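You operate a simulated robot arm through the tools that you are given. There is no shell and no other tool.

You run a simulated two-armed robot. Do the job below in one go: nothing can be reset, and whatever is moved stays where it is left.

TASK
Take the yellow striped cloth from the dining table top and hang it over the red half of the clothes rail.

Only the result counts: the job must be done as asked and must still hold three seconds after the hand-in. Knocking over, shifting, dropping, spilling or breaking anything else fails it. Flat cloth is picked up by pressing the open fingertips on it (5 to 10 N) and closing them slowly along it; thin cloth reads only 2 to 8 mm in the jaws.

THE ROBOT
Two 6-joint arms with two-finger grippers on one trunk, on a base that drives. Base frame: it is fixed to the floor where the robot stands at the start and does not move with it; the origin is under the middle of the robot, x ahead of it, y to its left, z up. Readings come in m, rad, newtons and seconds.
The left shoulder is at the start at [0.07, 0.148, 1.402], the right one opposite. With the tool pointing down near the work surface each hand reaches from about 0.26 to 0.56 m from the robot's upright axis, wherever it stands, measured 20 degrees to its own side. Places, roughly: yellow striped cloth [-2, 2.25, 0.75]. Payload 2.45 kg a hand.
The TCP of each hand is the grasp point between the finger pads, 0.03 m short of the fingertips. In the tool frame z runs along the fingers and y along their closing line. The gripper opens to 0.106 m. The gripper's body begins 0.079 m behind the TCP.
Orientation is that of the tool frame in the base frame, as a unit quaternion [w, x, y, z]. With the fingers straight down and closing along the base's y, the tool's x points along the base's -x, its y along +y and its z along -z.

THE INTERFACE
- The arms move only by the tool nudge_tool. It takes "left_steps", "right_steps" or both (then of equal length, played together; a hand with none holds still); each is a list of rows, each an object of numbers (a shift or turn left out is 0, a gripper value left out holds the last): "tx", "ty", "tz": the shift along the tool's x, y, z in m; "wx", "wy", "wz": the turn, a rotation vector about the tool's x, y, z in rad. In form: [{"tx": .., "ty": .., "tz": .., "wx": .., "wy": .., "wz": ..}, ...]. A call has 1 to 20 rows; each row is the pose to reach, as a shift and turn from the pose commanded when the call began, along the tool's axes at that moment. "left_gripper" and "right_gripper" are, for a hand that has rows, the closure, from 0 (fully open) to 1 (shut), set as the call begins (left out, the last holds). Rows are played at 5 a second. More than 0.05 m and 0.15 rad between two rows, or a gripper value outside its range, and nothing of the call is played. Where a pose cannot be reached the arm comes as near as it can. A force on the tool above 40 N (or 10 N above the force at the start of the call, whichever is more), or a blocked arm, ends the call early, and 0.2 s more pass. Each finger travels about 0.072 m/s and halts on what it meets, pressing with about 29 N; the grip force reading is that of the motor and also rises with nothing between the fingers. The clock runs only during rows and for 0.2 s after the last one: add rows that repeat a pose to give the fingers time. It gives the time, the measured TCP pose, the force on the tool (base axes), the opening and the grip force at its end, in the units of the frame above (readings bear some noise), with the torque about the TCP (base axes, N m) and any sound that the robot's microphone picked up.
- Cameras (640 x 400 px; columns grow to the right, rows downward): "scene" is now at [0.1279, -0.0149, 1.6133]; the picture's right is [-0.21, -0.98, 0.00], its down [-0.72, 0.15, -0.68] and it looks along [0.66, -0.14, -0.74] (base axes); focal length 254 px, centre (320, 200). "left" rides on the left gripper at [0.076, 0.002, -0.106] in its tool frame; the picture's right is [-0.02, 1.00, 0.00], its down [-0.78, -0.02, -0.62] and it looks along [-0.62, -0.01, 0.78] (tool axes); focal length 247 px, centre (320, 200). "right" rides on the right gripper at [0.076, -0.002, -0.106] in its tool frame; the picture's right is [0.02, 1.00, 0.00], its down [-0.78, 0.02, -0.62] and it looks along [-0.62, 0.01, 0.78] (tool axes); focal length 247 px, centre (320, 200). There is no depth. A picture from a camera that has moved, and an enlarged one, comes with that camera's place and axes in the base frame and with its lens.
- camera(camera): a new picture of that camera. The clock stands still meanwhile.
- slide_trunk(by): slides the trunk up (or, below 0, down) by that many m; the arms and the scene camera ride with it, the base frame stays. It gives what a move gives, with no picture.
- base_move(legs): drives the robot by 1 to 6 legs, each [ahead, left, turn to the left] in m, m and rad, along the robot's own axes; the way and the turn of a leg run together, so that a leg with both is an arc; at most 1.5 m and 3.142 rad a leg. The arms and the cameras ride along, it lands a little off, and it stops where it bumps. It gives what a move gives.
- pan_tilt(pan, tilt): turns the head with the scene camera to pan (to the left, within 1.501 rad either way) and tilt (down, from -0.506 to 1.204), counted from straight ahead of the robot. It gives what a move gives.
- close_up(camera, box): a new picture of the part [left, top, right, bottom] of that camera's present view, enlarged. The clock stands still meanwhile.
- job_done(): hands the job in; it is judged then, once.

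Places have to be worked out from the pictures, the camera data and where the tool is seen. Open the grippers and draw the arms clear of the work before you hand the job in, unless the task says otherwise.

The tools are called by a JSON object that holds its "api" and its "payload". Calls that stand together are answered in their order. nudge_tool: Moves the arms, as the interface text tells. Its arguments: {"type":"object","properties":{"left_steps":{"type":"array","items":{"type":"object","properties":{"tx":{"type":"number"},"ty":{"type":"number"},"tz":{"type":"number"},"wx":{"type":"number"},"wy":{"type":"number"},"wz":{"type":"number"}}}},"left_gripper":{"type":"number"},"right_steps":{"type":"array","items":{"type":"object","properties":{"tx":{"type":"number"},"ty":{"type":"number"},"tz":{"type":"number"},"wx":{"type":"number"},"wy":{"type":"number"},"wz":{"type":"number"}}}},"right_gripper":{"type":"number"}},"required":[]} The other tools are called the same way: slide_trunk (by) slides the trunk up or down; base_move (legs) drives the base; pan_tilt (pan, tilt) turns the head that bears the scene camera; camera (camera) takes a picture; close_up (camera, box) takes an enlarged picture of a part of a camera's view; job_done () hands the job in.

At the start:

```text
t: 0.0
left_ee_pos: [0.4518, 0.1774, 0.8874]
left_ee_rot: [-0.001, 0.0, 1.0, 0.0]
left_force: [-0.4, -0.5, -0.5]
left_torque: [0.0, -0.02, -0.01]
left_opening: 0.106
left_grasp_force: 0.0
right_ee_pos: [0.4531, -0.2433, 0.9685]
right_ee_rot: [0.0, -0.001, 1.0, 0.001]
right_force: [-1.7, -1.2, 0.2]
right_torque: [-0.02, -0.03, 0.0]
right_opening: 0.1061
right_grasp_force: 0.1
trunk travel left (down, up): [-0.875, 0.065]
robot x, y, heading: [-0.0029, 0.0003, -0.003]
head pan, tilt: [-0.209, 0.827]
```

scene: 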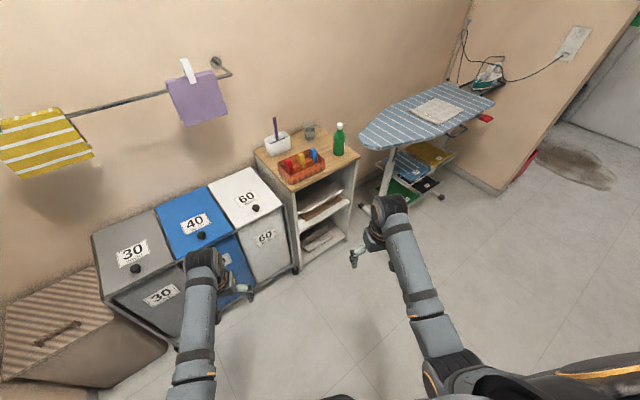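
right: 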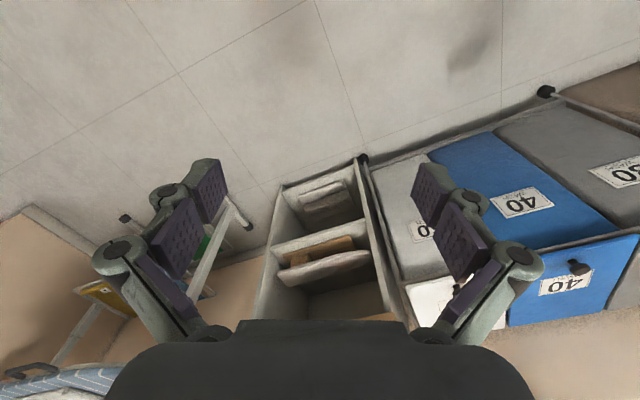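
left: 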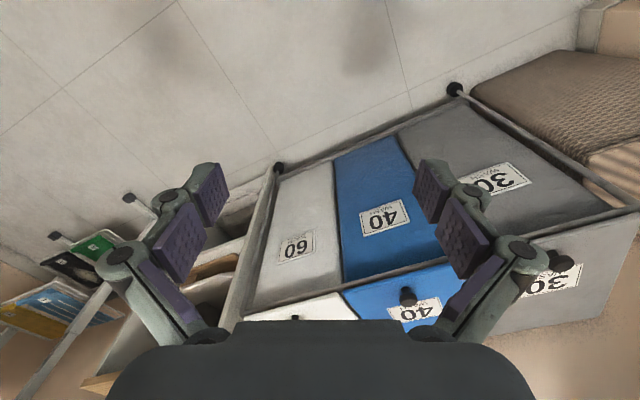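

The pictures show a wall rail with a yellow striped cloth already on it and a lilac cloth, laundry bins and an ironing board. I will look around first, panning left to find the rest of the rail and the dining table.

{"api": "pan_tilt", "payload": {"pan": 0.6, "tilt": 0.4}}

{"api": "camera", "payload": {"camera": "scene"}}

{"api": "pan_tilt", "payload": {"pan": 1.5, "tilt": 0.4}}

{"api": "camera", "payload": {"camera": "scene"}}

{"api": "pan_tilt", "payload": {"pan": 0.0, "tilt": 0.3}}

{"api": "camera", "payload": {"camera": "scene"}}

{"api": "pan_tilt", "payload": {"pan": -1.3, "tilt": 0.4}}

{"api": "camera", "payload": {"camera": "scene"}}

```text
t: 1.1
left_ee_pos: [0.4513, 0.1784, 0.8877]
left_ee_rot: [0.0, 0.0, 1.0, -0.001]
left_force: [-0.2, 1.1, -0.5]
left_torque: [-0.01, 0.05, 0.0]
left_opening: 0.1057
left_grasp_force: 0.1
right_ee_pos: [0.4535, -0.2426, 0.9678]
right_ee_rot: [0.0, -0.001, 1.0, 0.0]
right_force: [0.2, -0.2, 0.5]
right_torque: [0.02, 0.01, -0.01]
right_opening: 0.1061
right_grasp_force: 0.1
trunk travel left (down, up): [-0.875, 0.065]
robot x, y, heading: [-0.0032, 0.0004, -0.001]
head pan, tilt: [0.6, 0.4]
```

```text
taken
camera scene: at [0.1268, 0.0538, 1.6505], right [0.56, -0.83, 0.0], down [-0.32, -0.22, -0.92], along [0.76, 0.52, -0.39], focal length 254 px, centre (320, 200)
```

scene: 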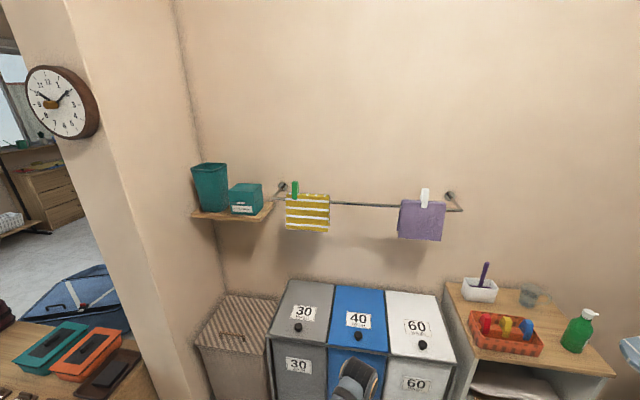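

```text
t: 2.3
left_ee_pos: [0.4513, 0.1783, 0.888]
left_ee_rot: [-0.001, 0.0, 1.0, 0.0]
left_force: [0.2, 0.4, 0.1]
left_torque: [-0.03, 0.03, 0.03]
left_opening: 0.1059
left_grasp_force: 0.1
right_ee_pos: [0.4536, -0.2429, 0.967]
right_ee_rot: [0.0, -0.001, 1.0, 0.0]
right_force: [-0.3, -0.1, 0.5]
right_torque: [-0.01, -0.03, 0.05]
right_opening: 0.1059
right_grasp_force: 0.0
trunk travel left (down, up): [-0.875, 0.065]
robot x, y, heading: [-0.0016, -0.0011, -0.0]
head pan, tilt: [1.499, 0.4]
```

```text
taken
camera scene: at [0.057, 0.094, 1.6506], right [1.0, -0.07, 0.0], down [-0.03, -0.39, -0.92], along [0.07, 0.92, -0.39], focal length 254 px, centre (320, 200)
```

scene: 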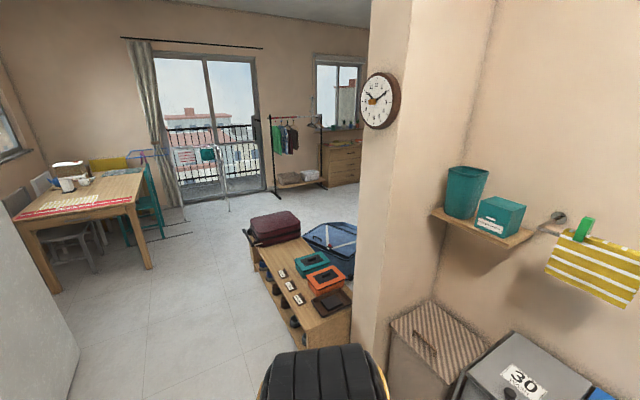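

```text
t: 3.9
left_ee_pos: [0.4518, 0.177, 0.8875]
left_ee_rot: [0.001, 0.0, 1.0, 0.0]
left_force: [-1.0, 1.6, 0.2]
left_torque: [0.01, -0.02, 0.0]
left_opening: 0.1058
left_grasp_force: 0.1
right_ee_pos: [0.4537, -0.2426, 0.9683]
right_ee_rot: [0.0, 0.0, 1.0, 0.0]
right_force: [-0.1, 0.1, -0.1]
right_torque: [-0.01, -0.01, -0.02]
right_opening: 0.1058
right_grasp_force: 0.0
trunk travel left (down, up): [-0.875, 0.065]
robot x, y, heading: [0.0016, -0.003, -0.002]
head pan, tilt: [0.0, 0.3]
```

```text
taken
camera scene: at [0.1436, 0.0017, 1.6598], right [0.0, -1.0, 0.0], down [-0.3, 0.0, -0.96], along [0.96, 0.0, -0.3], focal length 254 px, centre (320, 200)
```

scene: 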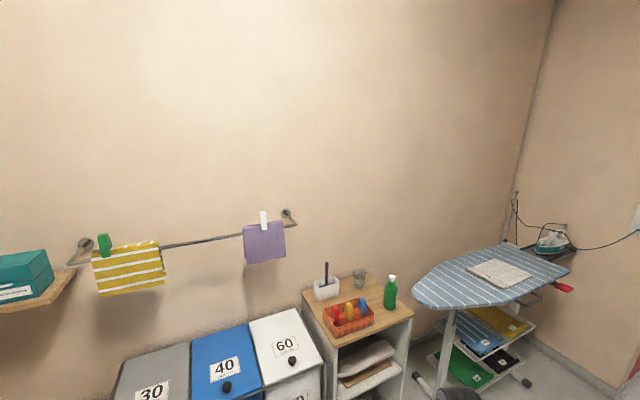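

```text
t: 5.4
left_ee_pos: [0.452, 0.1784, 0.8872]
left_ee_rot: [0.0, 0.0, 1.0, 0.0]
left_force: [0.7, -0.4, 0.0]
left_torque: [0.0, 0.02, 0.0]
left_opening: 0.1061
left_grasp_force: 0.0
right_ee_pos: [0.4528, -0.2424, 0.9679]
right_ee_rot: [0.0, -0.001, 1.0, 0.0]
right_force: [-0.4, 0.3, -0.4]
right_torque: [0.01, -0.01, -0.03]
right_opening: 0.1059
right_grasp_force: 0.1
trunk travel left (down, up): [-0.875, 0.065]
robot x, y, heading: [-0.0044, 0.0027, 0.0]
head pan, tilt: [-1.3, 0.4]
```

```text
taken
camera scene: at [0.0751, -0.0877, 1.6506], right [-0.96, -0.27, 0.0], down [-0.1, 0.37, -0.92], along [0.25, -0.89, -0.39], focal length 254 px, centre (320, 200)
```

scene: 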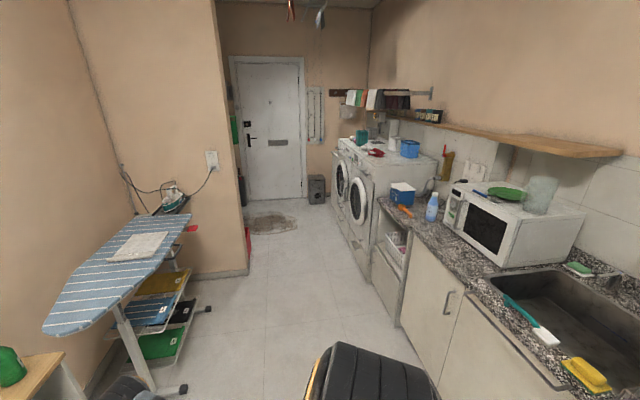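

A dining table is to the left-back of the robot, and a clothes rack stands by the window. I turn the head left again and enlarge these regions.

{"api": "pan_tilt", "payload": {"pan": 1.5, "tilt": 0.4}}

{"api": "close_up", "payload": {"camera": "scene", "box": [0, 120, 200, 245]}}

{"api": "close_up", "payload": {"camera": "scene", "box": [160, 90, 370, 220]}}

{"api": "close_up", "payload": {"camera": "scene", "box": [440, 140, 640, 320]}}

```text
t: 7.9
left_ee_pos: [0.4505, 0.1778, 0.8865]
left_ee_rot: [-0.001, 0.0, 1.0, 0.0]
left_force: [-0.7, -0.5, -0.2]
left_torque: [-0.01, 0.04, 0.01]
left_opening: 0.106
left_grasp_force: 0.1
right_ee_pos: [0.4524, -0.2422, 0.9677]
right_ee_rot: [0.0, 0.001, 1.0, 0.0]
right_force: [0.5, -0.6, 0.3]
right_torque: [0.0, 0.01, 0.0]
right_opening: 0.1059
right_grasp_force: 0.1
trunk travel left (down, up): [-0.875, 0.065]
robot x, y, heading: [-0.0011, 0.005, -0.001]
head pan, tilt: [1.499, 0.4]
```

```text
3.20 times, centred on (100, 182) of scene
camera zoom: at [0.0569, 0.094, 1.6506], right [1.0, -0.07, 0.0], down [-0.03, -0.39, -0.92], along [0.07, 0.92, -0.39], focal length 812 px, centre (1024, 256)
```

zoom: 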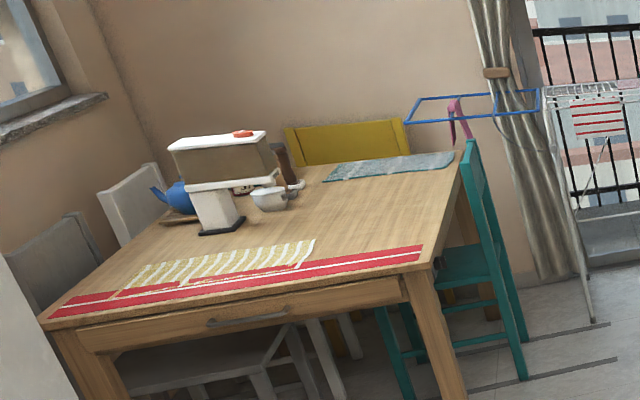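

```text
3.05 times, centred on (265, 155) of scene
camera zoom: at [0.0569, 0.094, 1.6506], right [1.0, -0.07, 0.0], down [-0.03, -0.39, -0.92], along [0.07, 0.92, -0.39], focal length 773 px, centre (488, 337)
```

zoom: 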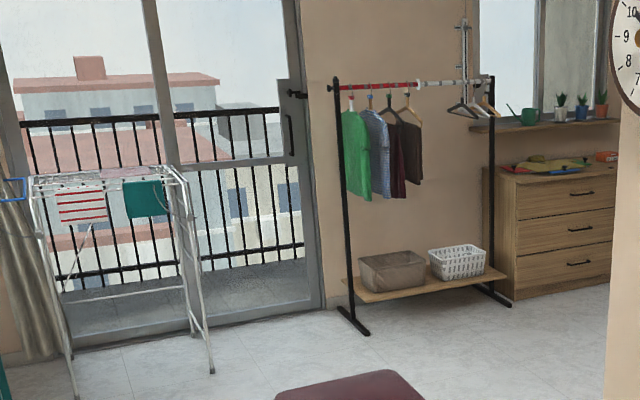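

```text
2.22 times, centred on (540, 230) of scene
camera zoom: at [0.0569, 0.094, 1.6506], right [1.0, -0.07, 0.0], down [-0.03, -0.39, -0.92], along [0.07, 0.92, -0.39], focal length 564 px, centre (-169, 133)
```

zoom: 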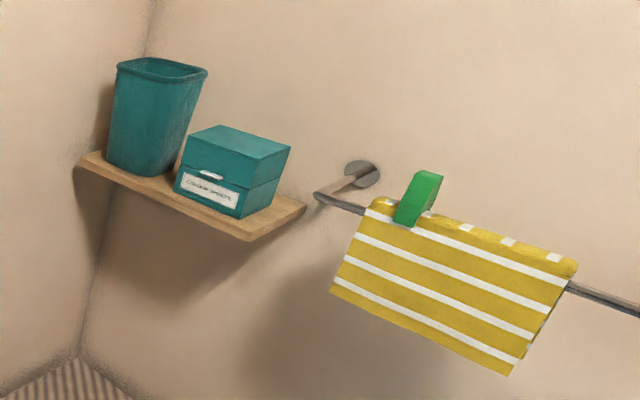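

The clothes rail is the black garment rack by the window, its red half on the left carrying garments on hangers. The striped cloth lies on the near side of the dining table, partly over a red runner. I turn the base left in place to look along the way there.

{"api": "base_move", "payload": {"legs": [[0, 0, 1.57]]}}

{"api": "pan_tilt", "payload": {"pan": 0.0, "tilt": 0.45}}

{"api": "camera", "payload": {"camera": "scene"}}

{"api": "pan_tilt", "payload": {"pan": 1.0, "tilt": 0.45}}

{"api": "camera", "payload": {"camera": "scene"}}

```text
t: 12.1
left_ee_pos: [-0.179, 0.4507, 0.8858]
left_ee_rot: [0.0, 0.708, -0.706, 0.0]
left_force: [0.3, 0.3, -0.3]
left_torque: [0.01, 0.01, 0.0]
left_opening: 0.1062
left_grasp_force: 0.0
right_ee_pos: [0.2412, 0.4543, 0.9672]
right_ee_rot: [0.0, 0.709, -0.705, 0.0]
right_force: [-0.1, -0.6, 0.0]
right_torque: [-0.01, 0.0, -0.03]
right_opening: 0.106
right_grasp_force: 0.2
trunk travel left (down, up): [-0.875, 0.065]
robot x, y, heading: [-0.0001, -0.0006, 1.571]
head pan, tilt: [1.499, 0.4]
```

```text
t: 13.7
left_ee_pos: [-0.1794, 0.4519, 0.8879]
left_ee_rot: [0.0, 0.709, -0.706, 0.001]
left_force: [-0.6, 0.1, 0.5]
left_torque: [-0.03, -0.01, -0.03]
left_opening: 0.1059
left_grasp_force: 0.0
right_ee_pos: [0.2414, 0.4533, 0.9688]
right_ee_rot: [0.0, 0.708, -0.706, 0.0]
right_force: [-0.8, -0.1, -0.4]
right_torque: [-0.01, 0.0, 0.0]
right_opening: 0.1061
right_grasp_force: 0.1
trunk travel left (down, up): [-0.875, 0.065]
robot x, y, heading: [-0.0, -0.0, 1.574]
head pan, tilt: [0.0, 0.45]
```

```text
taken
camera scene: at [-0.0004, 0.1437, 1.6459], right [1.0, 0.0, 0.0], down [0.0, -0.44, -0.9], along [0.0, 0.9, -0.44], focal length 254 px, centre (320, 200)
```

scene: 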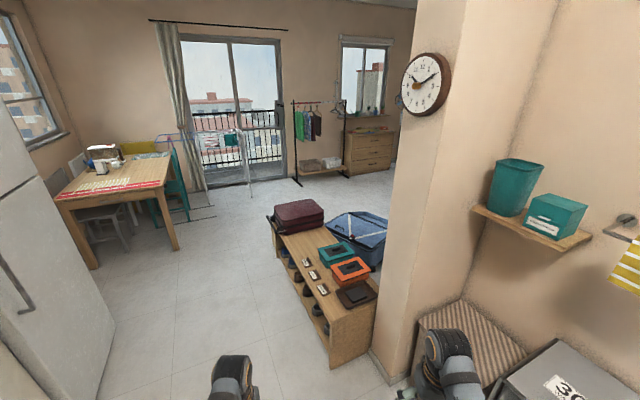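

```text
t: 15.0
left_ee_pos: [-0.1797, 0.4507, 0.8878]
left_ee_rot: [0.001, 0.709, -0.706, 0.0]
left_force: [0.0, -0.2, -0.6]
left_torque: [-0.06, 0.0, 0.02]
left_opening: 0.1061
left_grasp_force: 0.1
right_ee_pos: [0.2412, 0.4526, 0.9686]
right_ee_rot: [0.0, 0.708, -0.706, 0.0]
right_force: [-0.2, -0.3, 0.3]
right_torque: [0.01, 0.03, 0.01]
right_opening: 0.1062
right_grasp_force: 0.0
trunk travel left (down, up): [-0.875, 0.065]
robot x, y, heading: [0.0008, 0.0009, 1.577]
head pan, tilt: [1.0, 0.45]
```

```text
taken
camera scene: at [-0.0775, 0.1014, 1.6459], right [0.54, 0.84, 0.0], down [0.37, -0.23, -0.9], along [-0.76, 0.48, -0.44], focal length 254 px, centre (320, 200)
```

scene: 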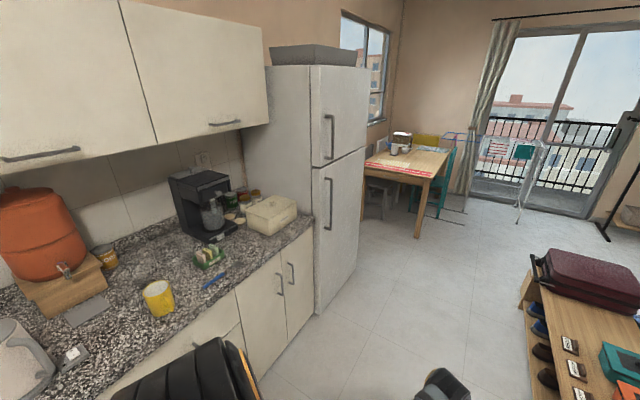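

The corridor between fridge and shoe bench runs about 23° left of my present heading. I look down at my own base to judge its size before driving.

{"api": "pan_tilt", "payload": {"pan": 0.0, "tilt": 1.2}}

{"api": "camera", "payload": {"camera": "scene"}}

{"api": "pan_tilt", "payload": {"pan": 1.5, "tilt": 1.2}}

{"api": "camera", "payload": {"camera": "scene"}}

```text
t: 16.2
left_ee_pos: [-0.179, 0.4509, 0.8877]
left_ee_rot: [0.0, 0.708, -0.706, 0.0]
left_force: [1.4, 0.1, 0.7]
left_torque: [0.0, 0.0, 0.0]
left_opening: 0.1059
left_grasp_force: 0.0
right_ee_pos: [0.2413, 0.4536, 0.9675]
right_ee_rot: [0.0, 0.708, -0.706, -0.001]
right_force: [-1.0, -0.3, 0.2]
right_torque: [0.0, -0.01, 0.02]
right_opening: 0.1059
right_grasp_force: 0.1
trunk travel left (down, up): [-0.875, 0.065]
robot x, y, heading: [0.0002, -0.0006, 1.573]
head pan, tilt: [0.0, 1.201]
```

```text
taken
camera scene: at [-0.0003, 0.1078, 1.5878], right [1.0, 0.0, 0.0], down [0.0, -0.93, -0.36], along [0.0, 0.36, -0.93], focal length 254 px, centre (320, 200)
```

scene: 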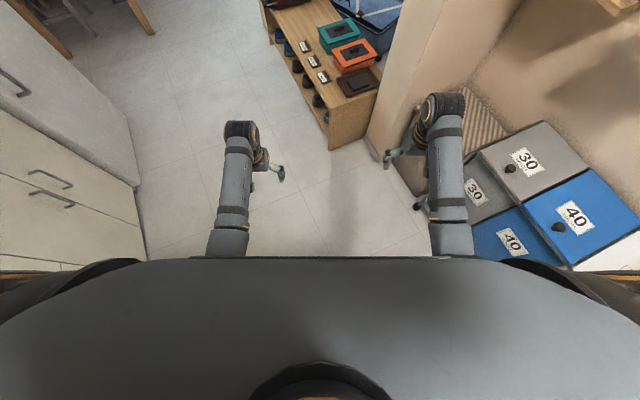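

```text
t: 17.9
left_ee_pos: [-0.1792, 0.4505, 0.8878]
left_ee_rot: [0.0, 0.709, -0.706, 0.0]
left_force: [-0.3, 0.5, -0.6]
left_torque: [0.0, -0.01, 0.01]
left_opening: 0.1062
left_grasp_force: 0.0
right_ee_pos: [0.2417, 0.4531, 0.9672]
right_ee_rot: [0.0, 0.708, -0.706, 0.001]
right_force: [0.3, 1.0, 0.2]
right_torque: [0.02, 0.01, 0.04]
right_opening: 0.1063
right_grasp_force: 0.0
trunk travel left (down, up): [-0.875, 0.065]
robot x, y, heading: [-0.0034, -0.0029, 1.576]
head pan, tilt: [1.499, 1.201]
```

```text
taken
camera scene: at [-0.0559, 0.0557, 1.5877], right [0.07, 1.0, 0.0], down [0.93, -0.06, -0.36], along [-0.36, 0.03, -0.93], focal length 254 px, centre (320, 200)
```

scene: 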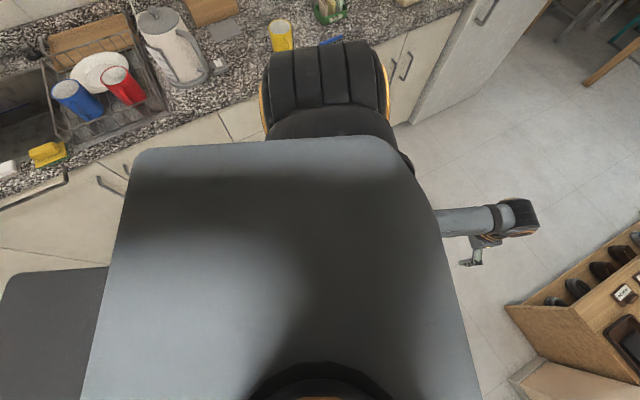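

The torso hides the base, but there is a corridor of about 1.3 m. I turn to heading about 1.97 and drive ahead along its middle, then look at the rack and table.

{"api": "base_move", "payload": {"legs": [[0, 0, 0.395], [0.7, 0.17, 0], [0.6, 0, 0]]}}

{"api": "pan_tilt", "payload": {"pan": 0.3, "tilt": 0.45}}

{"api": "camera", "payload": {"camera": "scene"}}

{"api": "pan_tilt", "payload": {"pan": -0.5, "tilt": 0.35}}

{"api": "camera", "payload": {"camera": "scene"}}

{"api": "close_up", "payload": {"camera": "scene", "box": [160, 0, 400, 240]}}

```text
t: 26.1
left_ee_pos: [-1.017, 1.498, 0.8883]
left_ee_rot: [0.0, 0.836, -0.549, 0.001]
left_force: [-0.2, -0.6, -0.6]
left_torque: [-0.03, -0.01, 0.01]
left_opening: 0.106
left_grasp_force: 0.0
right_ee_pos: [-0.6312, 1.666, 0.9687]
right_ee_rot: [-0.001, 0.835, -0.55, 0.001]
right_force: [0.4, 0.5, -0.6]
right_torque: [0.01, 0.0, -0.01]
right_opening: 0.1062
right_grasp_force: 0.1
trunk travel left (down, up): [-0.875, 0.065]
robot x, y, heading: [-0.6775, 1.1548, 1.974]
head pan, tilt: [1.499, 1.201]
```

```text
t: 27.5
left_ee_pos: [-1.0167, 1.4996, 0.8877]
left_ee_rot: [0.0, 0.836, -0.549, 0.0]
left_force: [-0.2, -0.3, 0.4]
left_torque: [-0.02, 0.0, 0.0]
left_opening: 0.1063
left_grasp_force: 0.1
right_ee_pos: [-0.6314, 1.6662, 0.9685]
right_ee_rot: [0.0, 0.835, -0.55, 0.0]
right_force: [0.9, 0.4, -0.8]
right_torque: [0.04, -0.01, 0.0]
right_opening: 0.1062
right_grasp_force: 0.1
trunk travel left (down, up): [-0.875, 0.065]
robot x, y, heading: [-0.6777, 1.1549, 1.975]
head pan, tilt: [0.3, 0.45]
```

```text
taken
camera scene: at [-0.7553, 1.2721, 1.6458], right [0.76, 0.65, 0.0], down [0.28, -0.33, -0.9], along [-0.58, 0.68, -0.44], focal length 254 px, centre (320, 200)
```

scene: 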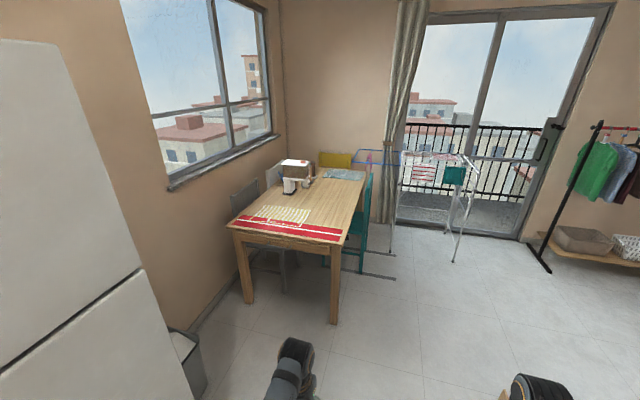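

```text
t: 28.6
left_ee_pos: [-1.018, 1.4996, 0.8875]
left_ee_rot: [-0.001, 0.835, -0.55, 0.001]
left_force: [0.4, -0.1, 0.0]
left_torque: [-0.03, 0.04, 0.0]
left_opening: 0.1062
left_grasp_force: 0.0
right_ee_pos: [-0.6327, 1.6652, 0.9677]
right_ee_rot: [0.0, 0.835, -0.55, -0.001]
right_force: [0.6, -0.3, -0.4]
right_torque: [0.02, -0.01, -0.03]
right_opening: 0.1061
right_grasp_force: 0.0
trunk travel left (down, up): [-0.875, 0.065]
robot x, y, heading: [-0.6751, 1.1541, 1.982]
head pan, tilt: [-0.499, 0.351]
```

```text
taken
camera scene: at [-0.687, 1.2948, 1.6551], right [1.0, -0.09, 0.0], down [-0.03, -0.34, -0.94], along [0.09, 0.94, -0.34], focal length 254 px, centre (320, 200)
```

scene: 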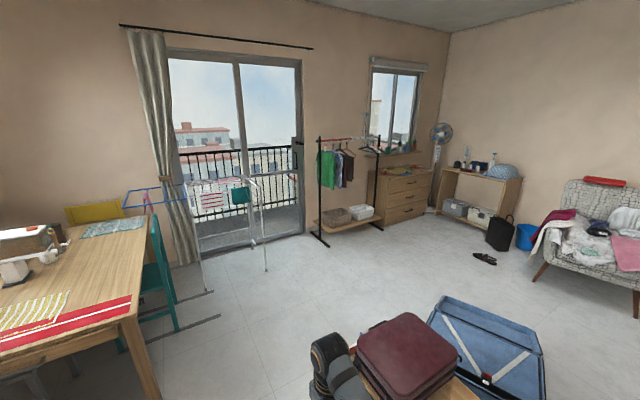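

```text
1.67 times, centred on (280, 120) of scene
camera zoom: at [-0.687, 1.2948, 1.6551], right [1.0, -0.09, 0.0], down [-0.03, -0.34, -0.94], along [0.09, 0.94, -0.34], focal length 423 px, centre (387, 333)
```

zoom: 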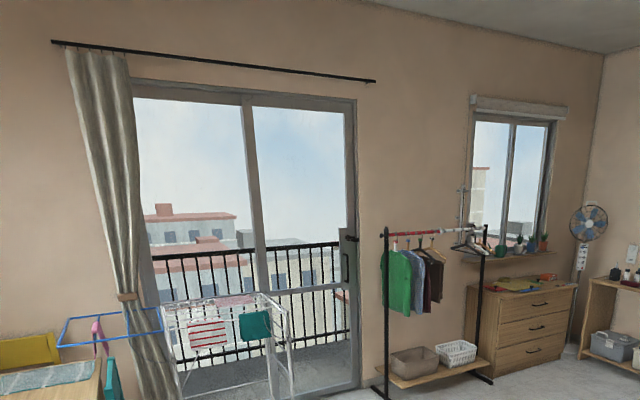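

The way is clear. I enlarge the rack to judge the free space on the red half.

{"api": "close_up", "payload": {"camera": "scene", "box": [300, 120, 400, 250]}}

{"api": "close_up", "payload": {"camera": "scene", "box": [310, 125, 390, 175]}}

{"api": "close_up", "payload": {"camera": "scene", "box": [0, 180, 180, 400]}}

```text
3.08 times, centred on (350, 185) of scene
camera zoom: at [-0.687, 1.2948, 1.6551], right [1.0, -0.09, 0.0], down [-0.03, -0.34, -0.94], along [0.09, 0.94, -0.34], focal length 780 px, centre (228, 246)
```

zoom: 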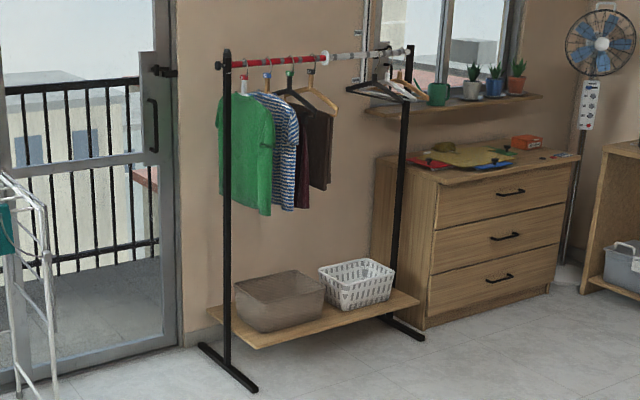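

```text
8.00 times, centred on (350, 150) of scene
camera zoom: at [-0.687, 1.2948, 1.6551], right [1.0, -0.09, 0.0], down [-0.03, -0.34, -0.94], along [0.09, 0.94, -0.34], focal length 2029 px, centre (80, 600)
```

zoom: 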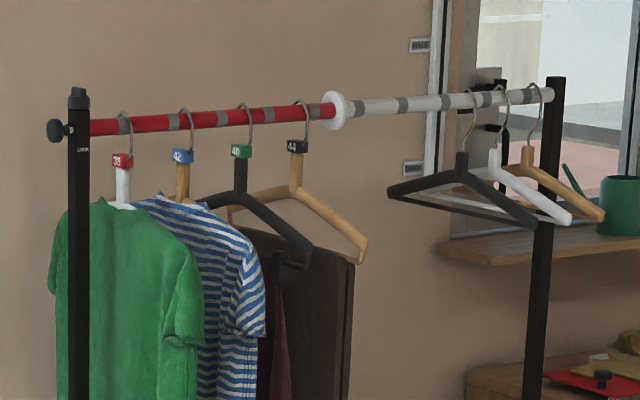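

```text
1.82 times, centred on (90, 290) of scene
camera zoom: at [-0.687, 1.2948, 1.6551], right [1.0, -0.09, 0.0], down [-0.03, -0.34, -0.94], along [0.09, 0.94, -0.34], focal length 461 px, centre (738, 36)
```

zoom: 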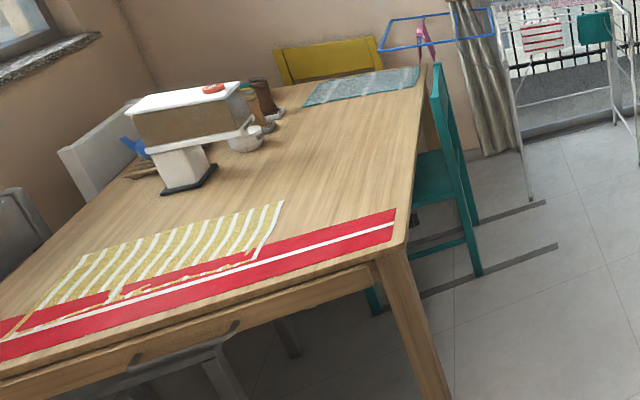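

The garment rack's rail has a red left half (with hangers 38, 42, 40, 44) and a white right half. I also want to check the airer by the balcony door for anything red, so I look at it enlarged.

{"api": "close_up", "payload": {"camera": "scene", "box": [110, 165, 290, 280]}}

{"api": "pan_tilt", "payload": {"pan": 0.6, "tilt": 0.6}}

{"api": "camera", "payload": {"camera": "scene"}}

{"api": "close_up", "payload": {"camera": "scene", "box": [270, 100, 470, 280]}}

```text
3.48 times, centred on (200, 222) of scene
camera zoom: at [-0.687, 1.2948, 1.6551], right [1.0, -0.09, 0.0], down [-0.03, -0.34, -0.94], along [0.09, 0.94, -0.34], focal length 882 px, centre (737, 122)
```

zoom: 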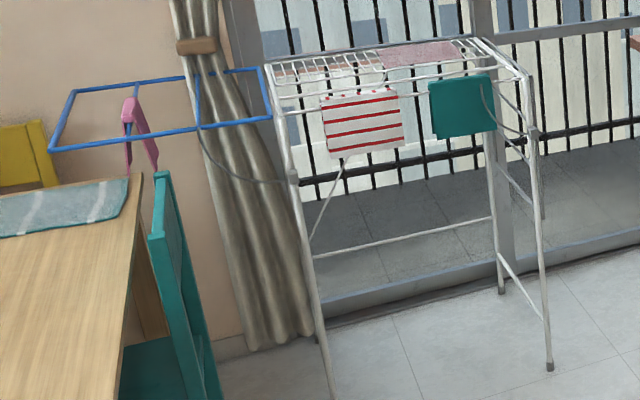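

```text
t: 29.9
left_ee_pos: [-1.018, 1.498, 0.8875]
left_ee_rot: [0.0, 0.836, -0.549, 0.0]
left_force: [-0.2, -0.3, -0.7]
left_torque: [0.03, 0.01, -0.01]
left_opening: 0.106
left_grasp_force: 0.0
right_ee_pos: [-0.6309, 1.6654, 0.9678]
right_ee_rot: [-0.001, 0.835, -0.55, 0.0]
right_force: [0.2, -0.1, -0.2]
right_torque: [0.0, 0.0, 0.03]
right_opening: 0.1063
right_grasp_force: 0.0
trunk travel left (down, up): [-0.875, 0.065]
robot x, y, heading: [-0.676, 1.1531, 1.976]
head pan, tilt: [0.6, 0.6]
```

```text
taken
camera scene: at [-0.7701, 1.2494, 1.6323], right [0.54, 0.84, 0.0], down [0.48, -0.3, -0.83], along [-0.7, 0.44, -0.56], focal length 254 px, centre (320, 200)
```

scene: 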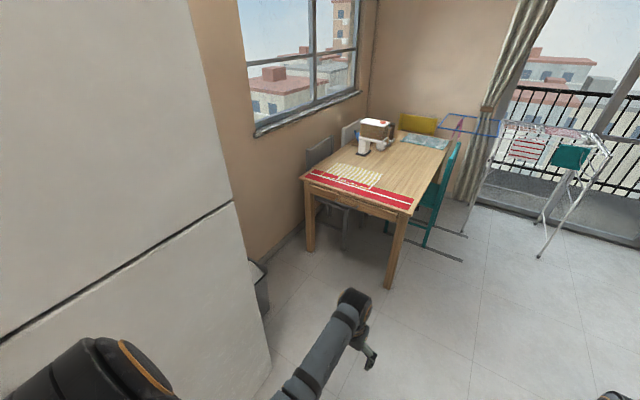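

```text
2.22 times, centred on (370, 190) of scene
camera zoom: at [-0.7701, 1.2494, 1.6323], right [0.54, 0.84, 0.0], down [0.48, -0.3, -0.83], along [-0.7, 0.44, -0.56], focal length 564 px, centre (209, 222)
```

zoom: 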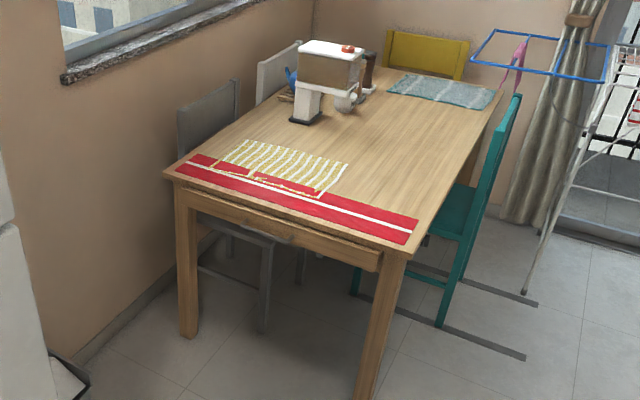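

The only rail with a red half is the garment rack at about rail height 1.29 m. The cloth lies mostly on bare wood, its near edge overlapping the red runner. I drive nearer to the table's near side and look again at the table, the bin next to the fridge and the cloth.

{"api": "base_move", "payload": {"legs": [[0.65, 0.0, 0], [0.0, 0.3, 0]]}}

{"api": "pan_tilt", "payload": {"pan": 0.5, "tilt": 0.75}}

{"api": "camera", "payload": {"camera": "scene"}}

{"api": "pan_tilt", "payload": {"pan": 1.4, "tilt": 0.9}}

{"api": "camera", "payload": {"camera": "scene"}}

```text
t: 35.3
left_ee_pos: [-1.5667, 1.9668, 0.8882]
left_ee_rot: [0.001, 0.841, -0.541, 0.0]
left_force: [0.3, 0.1, -0.1]
left_torque: [-0.01, 0.03, 0.01]
left_opening: 0.1061
left_grasp_force: 0.1
right_ee_pos: [-1.1856, 2.1419, 0.968]
right_ee_rot: [0.001, 0.841, -0.541, 0.0]
right_force: [0.2, 0.1, 0.4]
right_torque: [-0.03, 0.0, 0.0]
right_opening: 0.106
right_grasp_force: 0.0
trunk travel left (down, up): [-0.875, 0.065]
robot x, y, heading: [-1.2193, 1.6283, 1.996]
head pan, tilt: [0.6, 0.6]
```

```text
t: 36.0
left_ee_pos: [-1.5683, 1.9659, 0.8875]
left_ee_rot: [0.0, 0.841, -0.542, 0.001]
left_force: [0.1, 0.4, -0.2]
left_torque: [0.01, -0.02, 0.02]
left_opening: 0.1062
left_grasp_force: 0.1
right_ee_pos: [-1.1859, 2.142, 0.9688]
right_ee_rot: [0.0, 0.841, -0.541, -0.001]
right_force: [0.2, -0.4, -0.4]
right_torque: [-0.02, 0.0, -0.04]
right_opening: 0.1062
right_grasp_force: 0.0
trunk travel left (down, up): [-0.875, 0.065]
robot x, y, heading: [-1.2203, 1.6269, 1.996]
head pan, tilt: [0.499, 0.75]
```

```text
taken
camera scene: at [-1.3074, 1.7254, 1.6195], right [0.6, 0.8, 0.0], down [0.55, -0.41, -0.73], along [-0.58, 0.44, -0.68], focal length 254 px, centre (320, 200)
```

scene: 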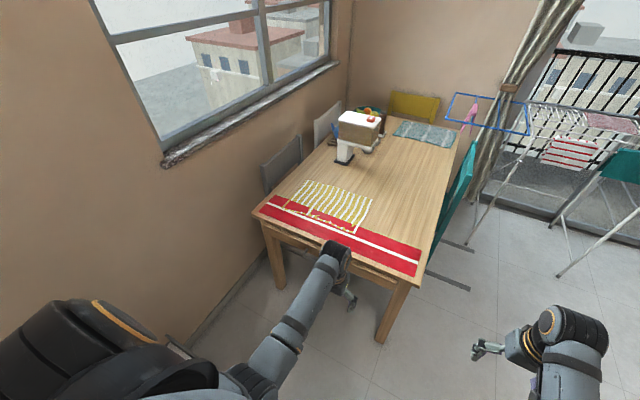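

```text
t: 37.2
left_ee_pos: [-1.5682, 1.9652, 0.8873]
left_ee_rot: [0.0, 0.841, -0.542, 0.0]
left_force: [0.1, -0.4, 0.1]
left_torque: [0.02, 0.01, -0.03]
left_opening: 0.1057
left_grasp_force: 0.1
right_ee_pos: [-1.1857, 2.1412, 0.9675]
right_ee_rot: [0.0, 0.841, -0.541, -0.001]
right_force: [-0.7, 0.0, -0.9]
right_torque: [-0.01, -0.05, 0.02]
right_opening: 0.106
right_grasp_force: 0.0
trunk travel left (down, up): [-0.875, 0.065]
robot x, y, heading: [-1.2205, 1.6273, 1.999]
head pan, tilt: [1.4, 0.901]
```

```text
taken
camera scene: at [-1.3138, 1.6569, 1.6076], right [-0.25, 0.97, 0.0], down [0.76, 0.2, -0.62], along [-0.6, -0.16, -0.78], focal length 254 px, centre (320, 200)
```

scene: 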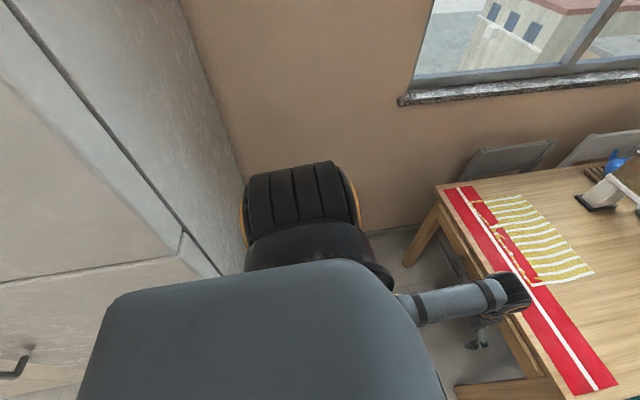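

I take an enlarged view of the table from here for exact cloth and table corners.

{"api": "pan_tilt", "payload": {"pan": 0.5, "tilt": 0.75}}

{"api": "close_up", "payload": {"camera": "scene", "box": [240, 80, 480, 300]}}

{"api": "close_up", "payload": {"camera": "scene", "box": [250, 160, 390, 250]}}

{"api": "camera", "payload": {"camera": "left"}}

```text
t: 38.4
left_ee_pos: [-1.5678, 1.9661, 0.8878]
left_ee_rot: [0.0, 0.841, -0.541, 0.0]
left_force: [0.3, -0.6, -0.5]
left_torque: [-0.02, -0.02, 0.04]
left_opening: 0.1062
left_grasp_force: 0.1
right_ee_pos: [-1.186, 2.1416, 0.9686]
right_ee_rot: [0.0, 0.841, -0.541, 0.0]
right_force: [0.3, 0.4, -0.2]
right_torque: [0.0, 0.02, 0.0]
right_opening: 0.1058
right_grasp_force: 0.1
trunk travel left (down, up): [-0.875, 0.065]
robot x, y, heading: [-1.2237, 1.6288, 1.993]
head pan, tilt: [0.499, 0.75]
```

```text
1.82 times, centred on (360, 190) of scene
camera zoom: at [-1.3069, 1.7257, 1.6194], right [0.6, 0.8, 0.0], down [0.55, -0.41, -0.73], along [-0.58, 0.44, -0.68], focal length 461 px, centre (247, 218)
```

zoom: 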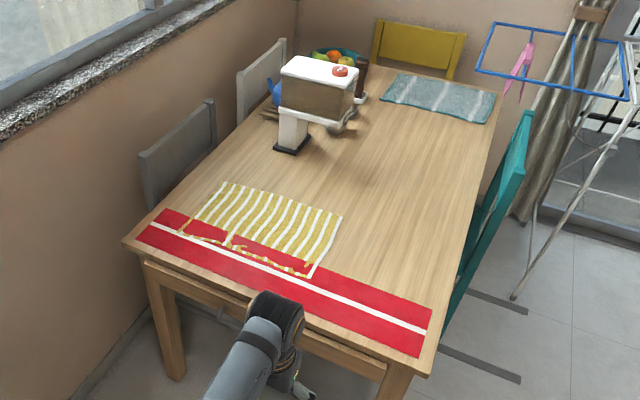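

```text
4.44 times, centred on (320, 205) of scene
camera zoom: at [-1.3069, 1.7257, 1.6194], right [0.6, 0.8, 0.0], down [0.55, -0.41, -0.73], along [-0.58, 0.44, -0.68], focal length 1127 px, centre (320, 178)
```

zoom: 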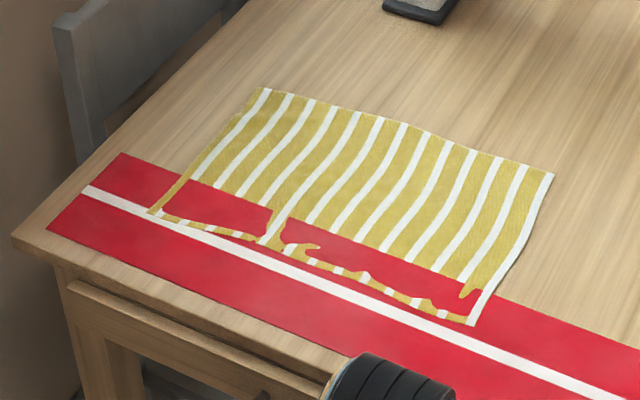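

```text
taken
camera left: at [-1.5381, 1.8958, 0.9939], right [-0.92, -0.39, 0.0], down [-0.31, 0.72, 0.62], along [-0.24, 0.57, -0.78], focal length 247 px, centre (320, 200)
```

left: 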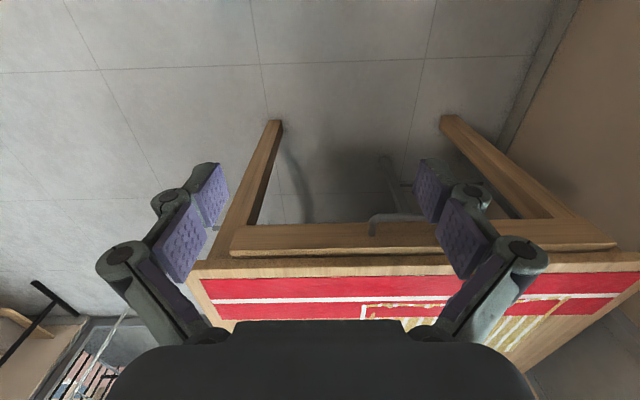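

Cloth corners come out near (-2.22, 2.34), (-1.90, 2.51), (-1.79, 2.28), (-2.12, 2.11), so about 0.37 x 0.25 m. Before squeezing between table, bin and fridge I want to see my own base, so I turn the right hand about its axis to let its camera look back at the robot.

{"api": "nudge_tool", "payload": {"right_steps": [{"wz": 0.14}, {"wz": 0.28}, {"wz": 0.42}, {"wz": 0.56}, {"wz": 0.7}, {"wz": 0.84}, {"wz": 0.98}, {"wz": 1.12}, {"wz": 1.26}, {"wz": 1.4}, {"wz": 1.54}, {"wz": 1.68}, {"wz": 1.82}, {"wz": 1.96}, {"wz": 2.1}, {"wz": 2.24}, {"wz": 2.38}, {"wz": 2.52}, {"wz": 2.66}, {"wz": 2.8}]}}

{"api": "camera", "payload": {"camera": "right"}}

```text
t: 42.6
left_ee_pos: [-1.568, 1.9662, 0.887]
left_ee_rot: [0.0, 0.842, -0.54, -0.001]
left_force: [0.1, -0.4, 0.3]
left_torque: [0.0, -0.01, 0.0]
left_opening: 0.106
left_grasp_force: 0.0
right_ee_pos: [-1.1861, 2.1416, 0.9662]
right_ee_rot: [0.0, 0.392, 0.92, 0.0]
right_force: [-0.5, -0.5, -0.1]
right_torque: [-0.01, 0.02, 0.02]
right_opening: 0.1062
right_grasp_force: 0.1
trunk travel left (down, up): [-0.875, 0.065]
robot x, y, heading: [-1.2187, 1.6268, 2.0]
head pan, tilt: [0.499, 0.75]
```

```text
taken
camera right: at [-1.241, 2.1945, 1.0733], right [0.71, 0.71, 0.0], down [0.56, -0.55, 0.62], along [0.44, -0.44, -0.78], focal length 247 px, centre (320, 200)
```

right: 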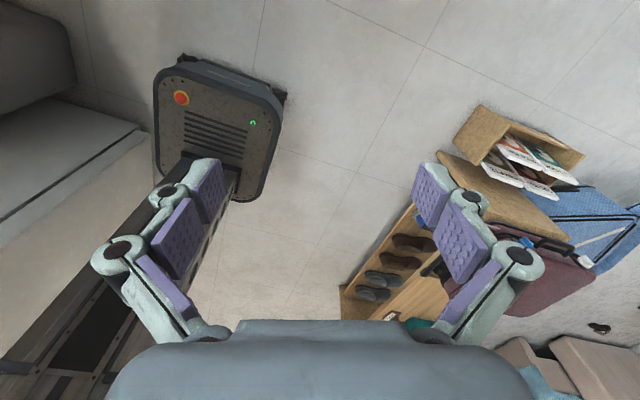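

The right-hand camera shows the base: a low box, about 0.40 wide and 0.44 long, centred on the axis, with the column at its rear. So I can stand close to the table's near edge. First I turn the right hand to closing along the heading, and the left hand likewise, well above the table.

{"api": "nudge_tool", "payload": {"right_steps": [{"wz": -0.14}, {"wz": -0.28}, {"wz": -0.42}, {"wz": -0.56}, {"wz": -0.7}, {"wz": -0.84}, {"wz": -0.98}, {"wz": -1.12}, {"wz": -1.23}, {"wz": -1.23}, {"wz": -1.23}, {"wz": -1.23}], "left_steps": [{"tz": -0.03, "wz": 0.14}, {"tz": -0.06, "wz": 0.28}, {"tz": -0.08, "wz": 0.42}, {"tz": -0.08, "wz": 0.56}, {"tz": -0.08, "wz": 0.7}, {"tz": -0.08, "wz": 0.84}, {"tz": -0.08, "wz": 0.98}, {"tz": -0.08, "wz": 1.12}, {"tz": -0.08, "wz": 1.26}, {"tz": -0.08, "wz": 1.4}, {"tz": -0.08, "wz": 1.54}, {"tz": -0.08, "wz": 1.57}]}}

{"api": "base_move", "payload": {"legs": [[0, 0, 0.03], [0.44, 0, 0]]}}

{"api": "pan_tilt", "payload": {"pan": 0.5, "tilt": 0.9}}

{"api": "camera", "payload": {"camera": "scene"}}

{"api": "camera", "payload": {"camera": "left"}}

```text
t: 45.2
left_ee_pos: [-1.569, 1.9666, 0.9666]
left_ee_rot: [0.0, -0.211, 0.977, 0.0]
left_force: [-0.6, -0.3, -0.6]
left_torque: [0.0, 0.0, -0.01]
left_opening: 0.1061
left_grasp_force: 0.1
right_ee_pos: [-1.1853, 2.1404, 0.9679]
right_ee_rot: [0.0, -0.213, 0.977, -0.001]
right_force: [0.1, 0.8, 0.3]
right_torque: [-0.02, 0.01, 0.05]
right_opening: 0.106
right_grasp_force: 0.1
trunk travel left (down, up): [-0.875, 0.065]
robot x, y, heading: [-1.2211, 1.6298, 1.997]
head pan, tilt: [0.499, 0.75]
```

```text
t: 48.2
left_ee_pos: [-1.7718, 2.352, 0.9674]
left_ee_rot: [0.0, -0.226, 0.974, 0.001]
left_force: [-0.1, -0.2, 0.4]
left_torque: [-0.01, 0.03, -0.01]
left_opening: 0.1061
left_grasp_force: 0.1
right_ee_pos: [-1.3941, 2.5374, 0.9682]
right_ee_rot: [-0.001, -0.226, 0.974, 0.001]
right_force: [0.6, -0.1, -0.2]
right_torque: [-0.01, -0.04, -0.02]
right_opening: 0.1061
right_grasp_force: 0.1
trunk travel left (down, up): [-0.875, 0.065]
robot x, y, heading: [-1.4172, 2.0254, 2.023]
head pan, tilt: [0.499, 0.75]
```

```text
t: 48.9
left_ee_pos: [-1.7718, 2.3523, 0.9678]
left_ee_rot: [0.0, -0.226, 0.974, -0.001]
left_force: [0.2, -0.2, 0.3]
left_torque: [0.01, 0.01, 0.02]
left_opening: 0.1059
left_grasp_force: 0.0
right_ee_pos: [-1.3937, 2.5377, 0.9684]
right_ee_rot: [0.0, -0.226, 0.974, 0.0]
right_force: [0.4, 0.1, 0.1]
right_torque: [-0.02, 0.01, -0.01]
right_opening: 0.1061
right_grasp_force: 0.1
trunk travel left (down, up): [-0.875, 0.065]
robot x, y, heading: [-1.4145, 2.0281, 2.024]
head pan, tilt: [0.499, 0.901]
```

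```text
taken
camera scene: at [-1.4978, 2.116, 1.6075], right [0.58, 0.82, 0.0], down [0.64, -0.45, -0.62], along [-0.51, 0.36, -0.78], focal length 254 px, centre (320, 200)
```

scene: 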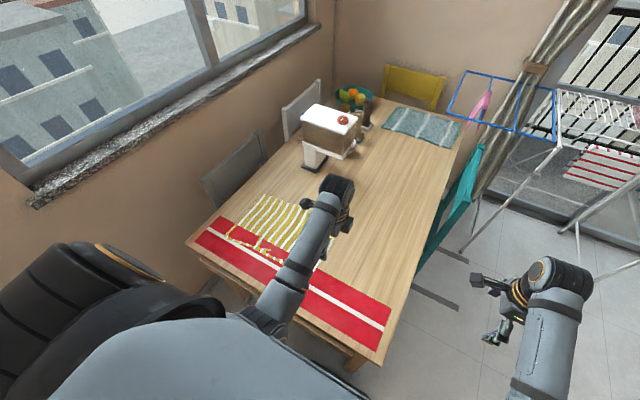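

```text
taken
camera left: at [-1.8411, 2.3211, 1.0733], right [-0.42, 0.91, 0.0], down [0.71, 0.33, 0.62], along [0.56, 0.26, -0.78], focal length 247 px, centre (320, 200)
```

left: 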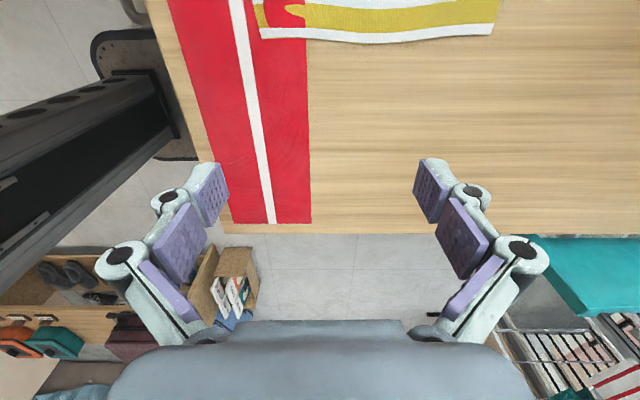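

The base stands just short of the table edge and the hands are 0.2 m above the table top. I strafe left 0.40 m so the cloth lies centred ahead of me.

{"api": "base_move", "payload": {"legs": [[0, 0.2, 0], [0, 0.2, 0]]}}

{"api": "pan_tilt", "payload": {"pan": 0.0, "tilt": 1.0}}

{"api": "camera", "payload": {"camera": "scene"}}

{"api": "camera", "payload": {"camera": "left"}}

{"api": "camera", "payload": {"camera": "right"}}

```text
t: 51.7
left_ee_pos: [-2.1302, 2.18, 0.9672]
left_ee_rot: [-0.001, -0.226, 0.974, -0.001]
left_force: [0.1, 0.4, 0.0]
left_torque: [-0.03, 0.03, 0.0]
left_opening: 0.1059
left_grasp_force: 0.0
right_ee_pos: [-1.7524, 2.3643, 0.9678]
right_ee_rot: [-0.001, -0.225, 0.974, -0.001]
right_force: [0.5, 1.0, 0.6]
right_torque: [-0.02, 0.01, -0.01]
right_opening: 0.1062
right_grasp_force: 0.1
trunk travel left (down, up): [-0.875, 0.065]
robot x, y, heading: [-1.7725, 1.8502, 2.026]
head pan, tilt: [0.499, 0.901]
```

```text
t: 52.6
left_ee_pos: [-2.1319, 2.1791, 0.9671]
left_ee_rot: [0.0, -0.224, 0.975, -0.001]
left_force: [-0.7, -0.5, 0.3]
left_torque: [-0.02, 0.02, -0.01]
left_opening: 0.1062
left_grasp_force: 0.1
right_ee_pos: [-1.7513, 2.3625, 0.9678]
right_ee_rot: [0.0, -0.226, 0.974, 0.0]
right_force: [-0.4, 0.1, -0.8]
right_torque: [-0.02, -0.01, -0.02]
right_opening: 0.1057
right_grasp_force: 0.1
trunk travel left (down, up): [-0.875, 0.065]
robot x, y, heading: [-1.7759, 1.8522, 2.025]
head pan, tilt: [0.0, 1.0]
```

```text
taken
camera scene: at [-1.8263, 1.9599, 1.6003], right [0.9, 0.44, 0.0], down [0.37, -0.76, -0.54], along [-0.24, 0.49, -0.84], focal length 254 px, centre (320, 200)
```

scene: 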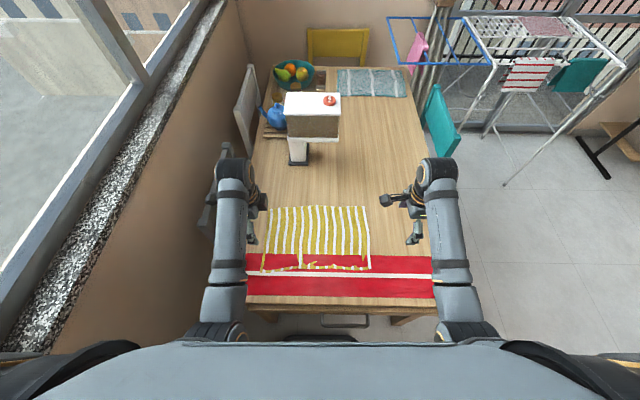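

```text
taken
camera left: at [-2.2003, 2.1469, 1.0734], right [-0.42, 0.91, 0.0], down [0.71, 0.33, 0.62], along [0.56, 0.26, -0.78], focal length 247 px, centre (320, 200)
```

left: 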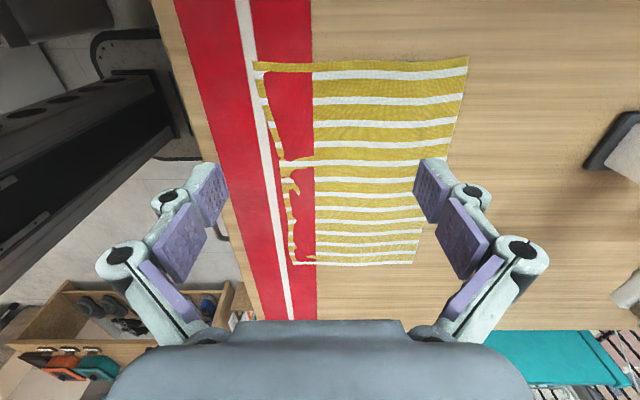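

```text
taken
camera right: at [-1.8214, 2.3278, 1.0741], right [-0.46, 0.89, 0.0], down [0.7, 0.36, 0.62], along [0.55, 0.28, -0.78], focal length 247 px, centre (320, 200)
```

right: 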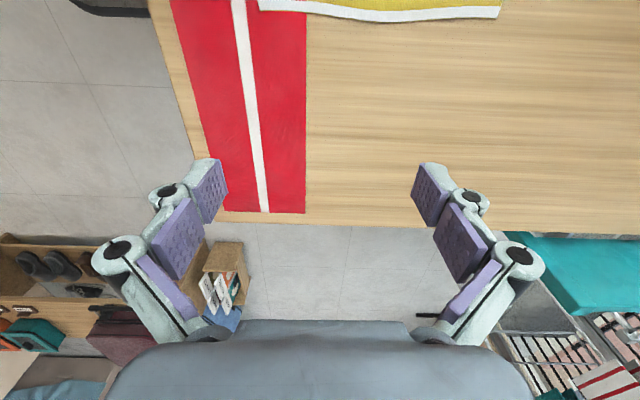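

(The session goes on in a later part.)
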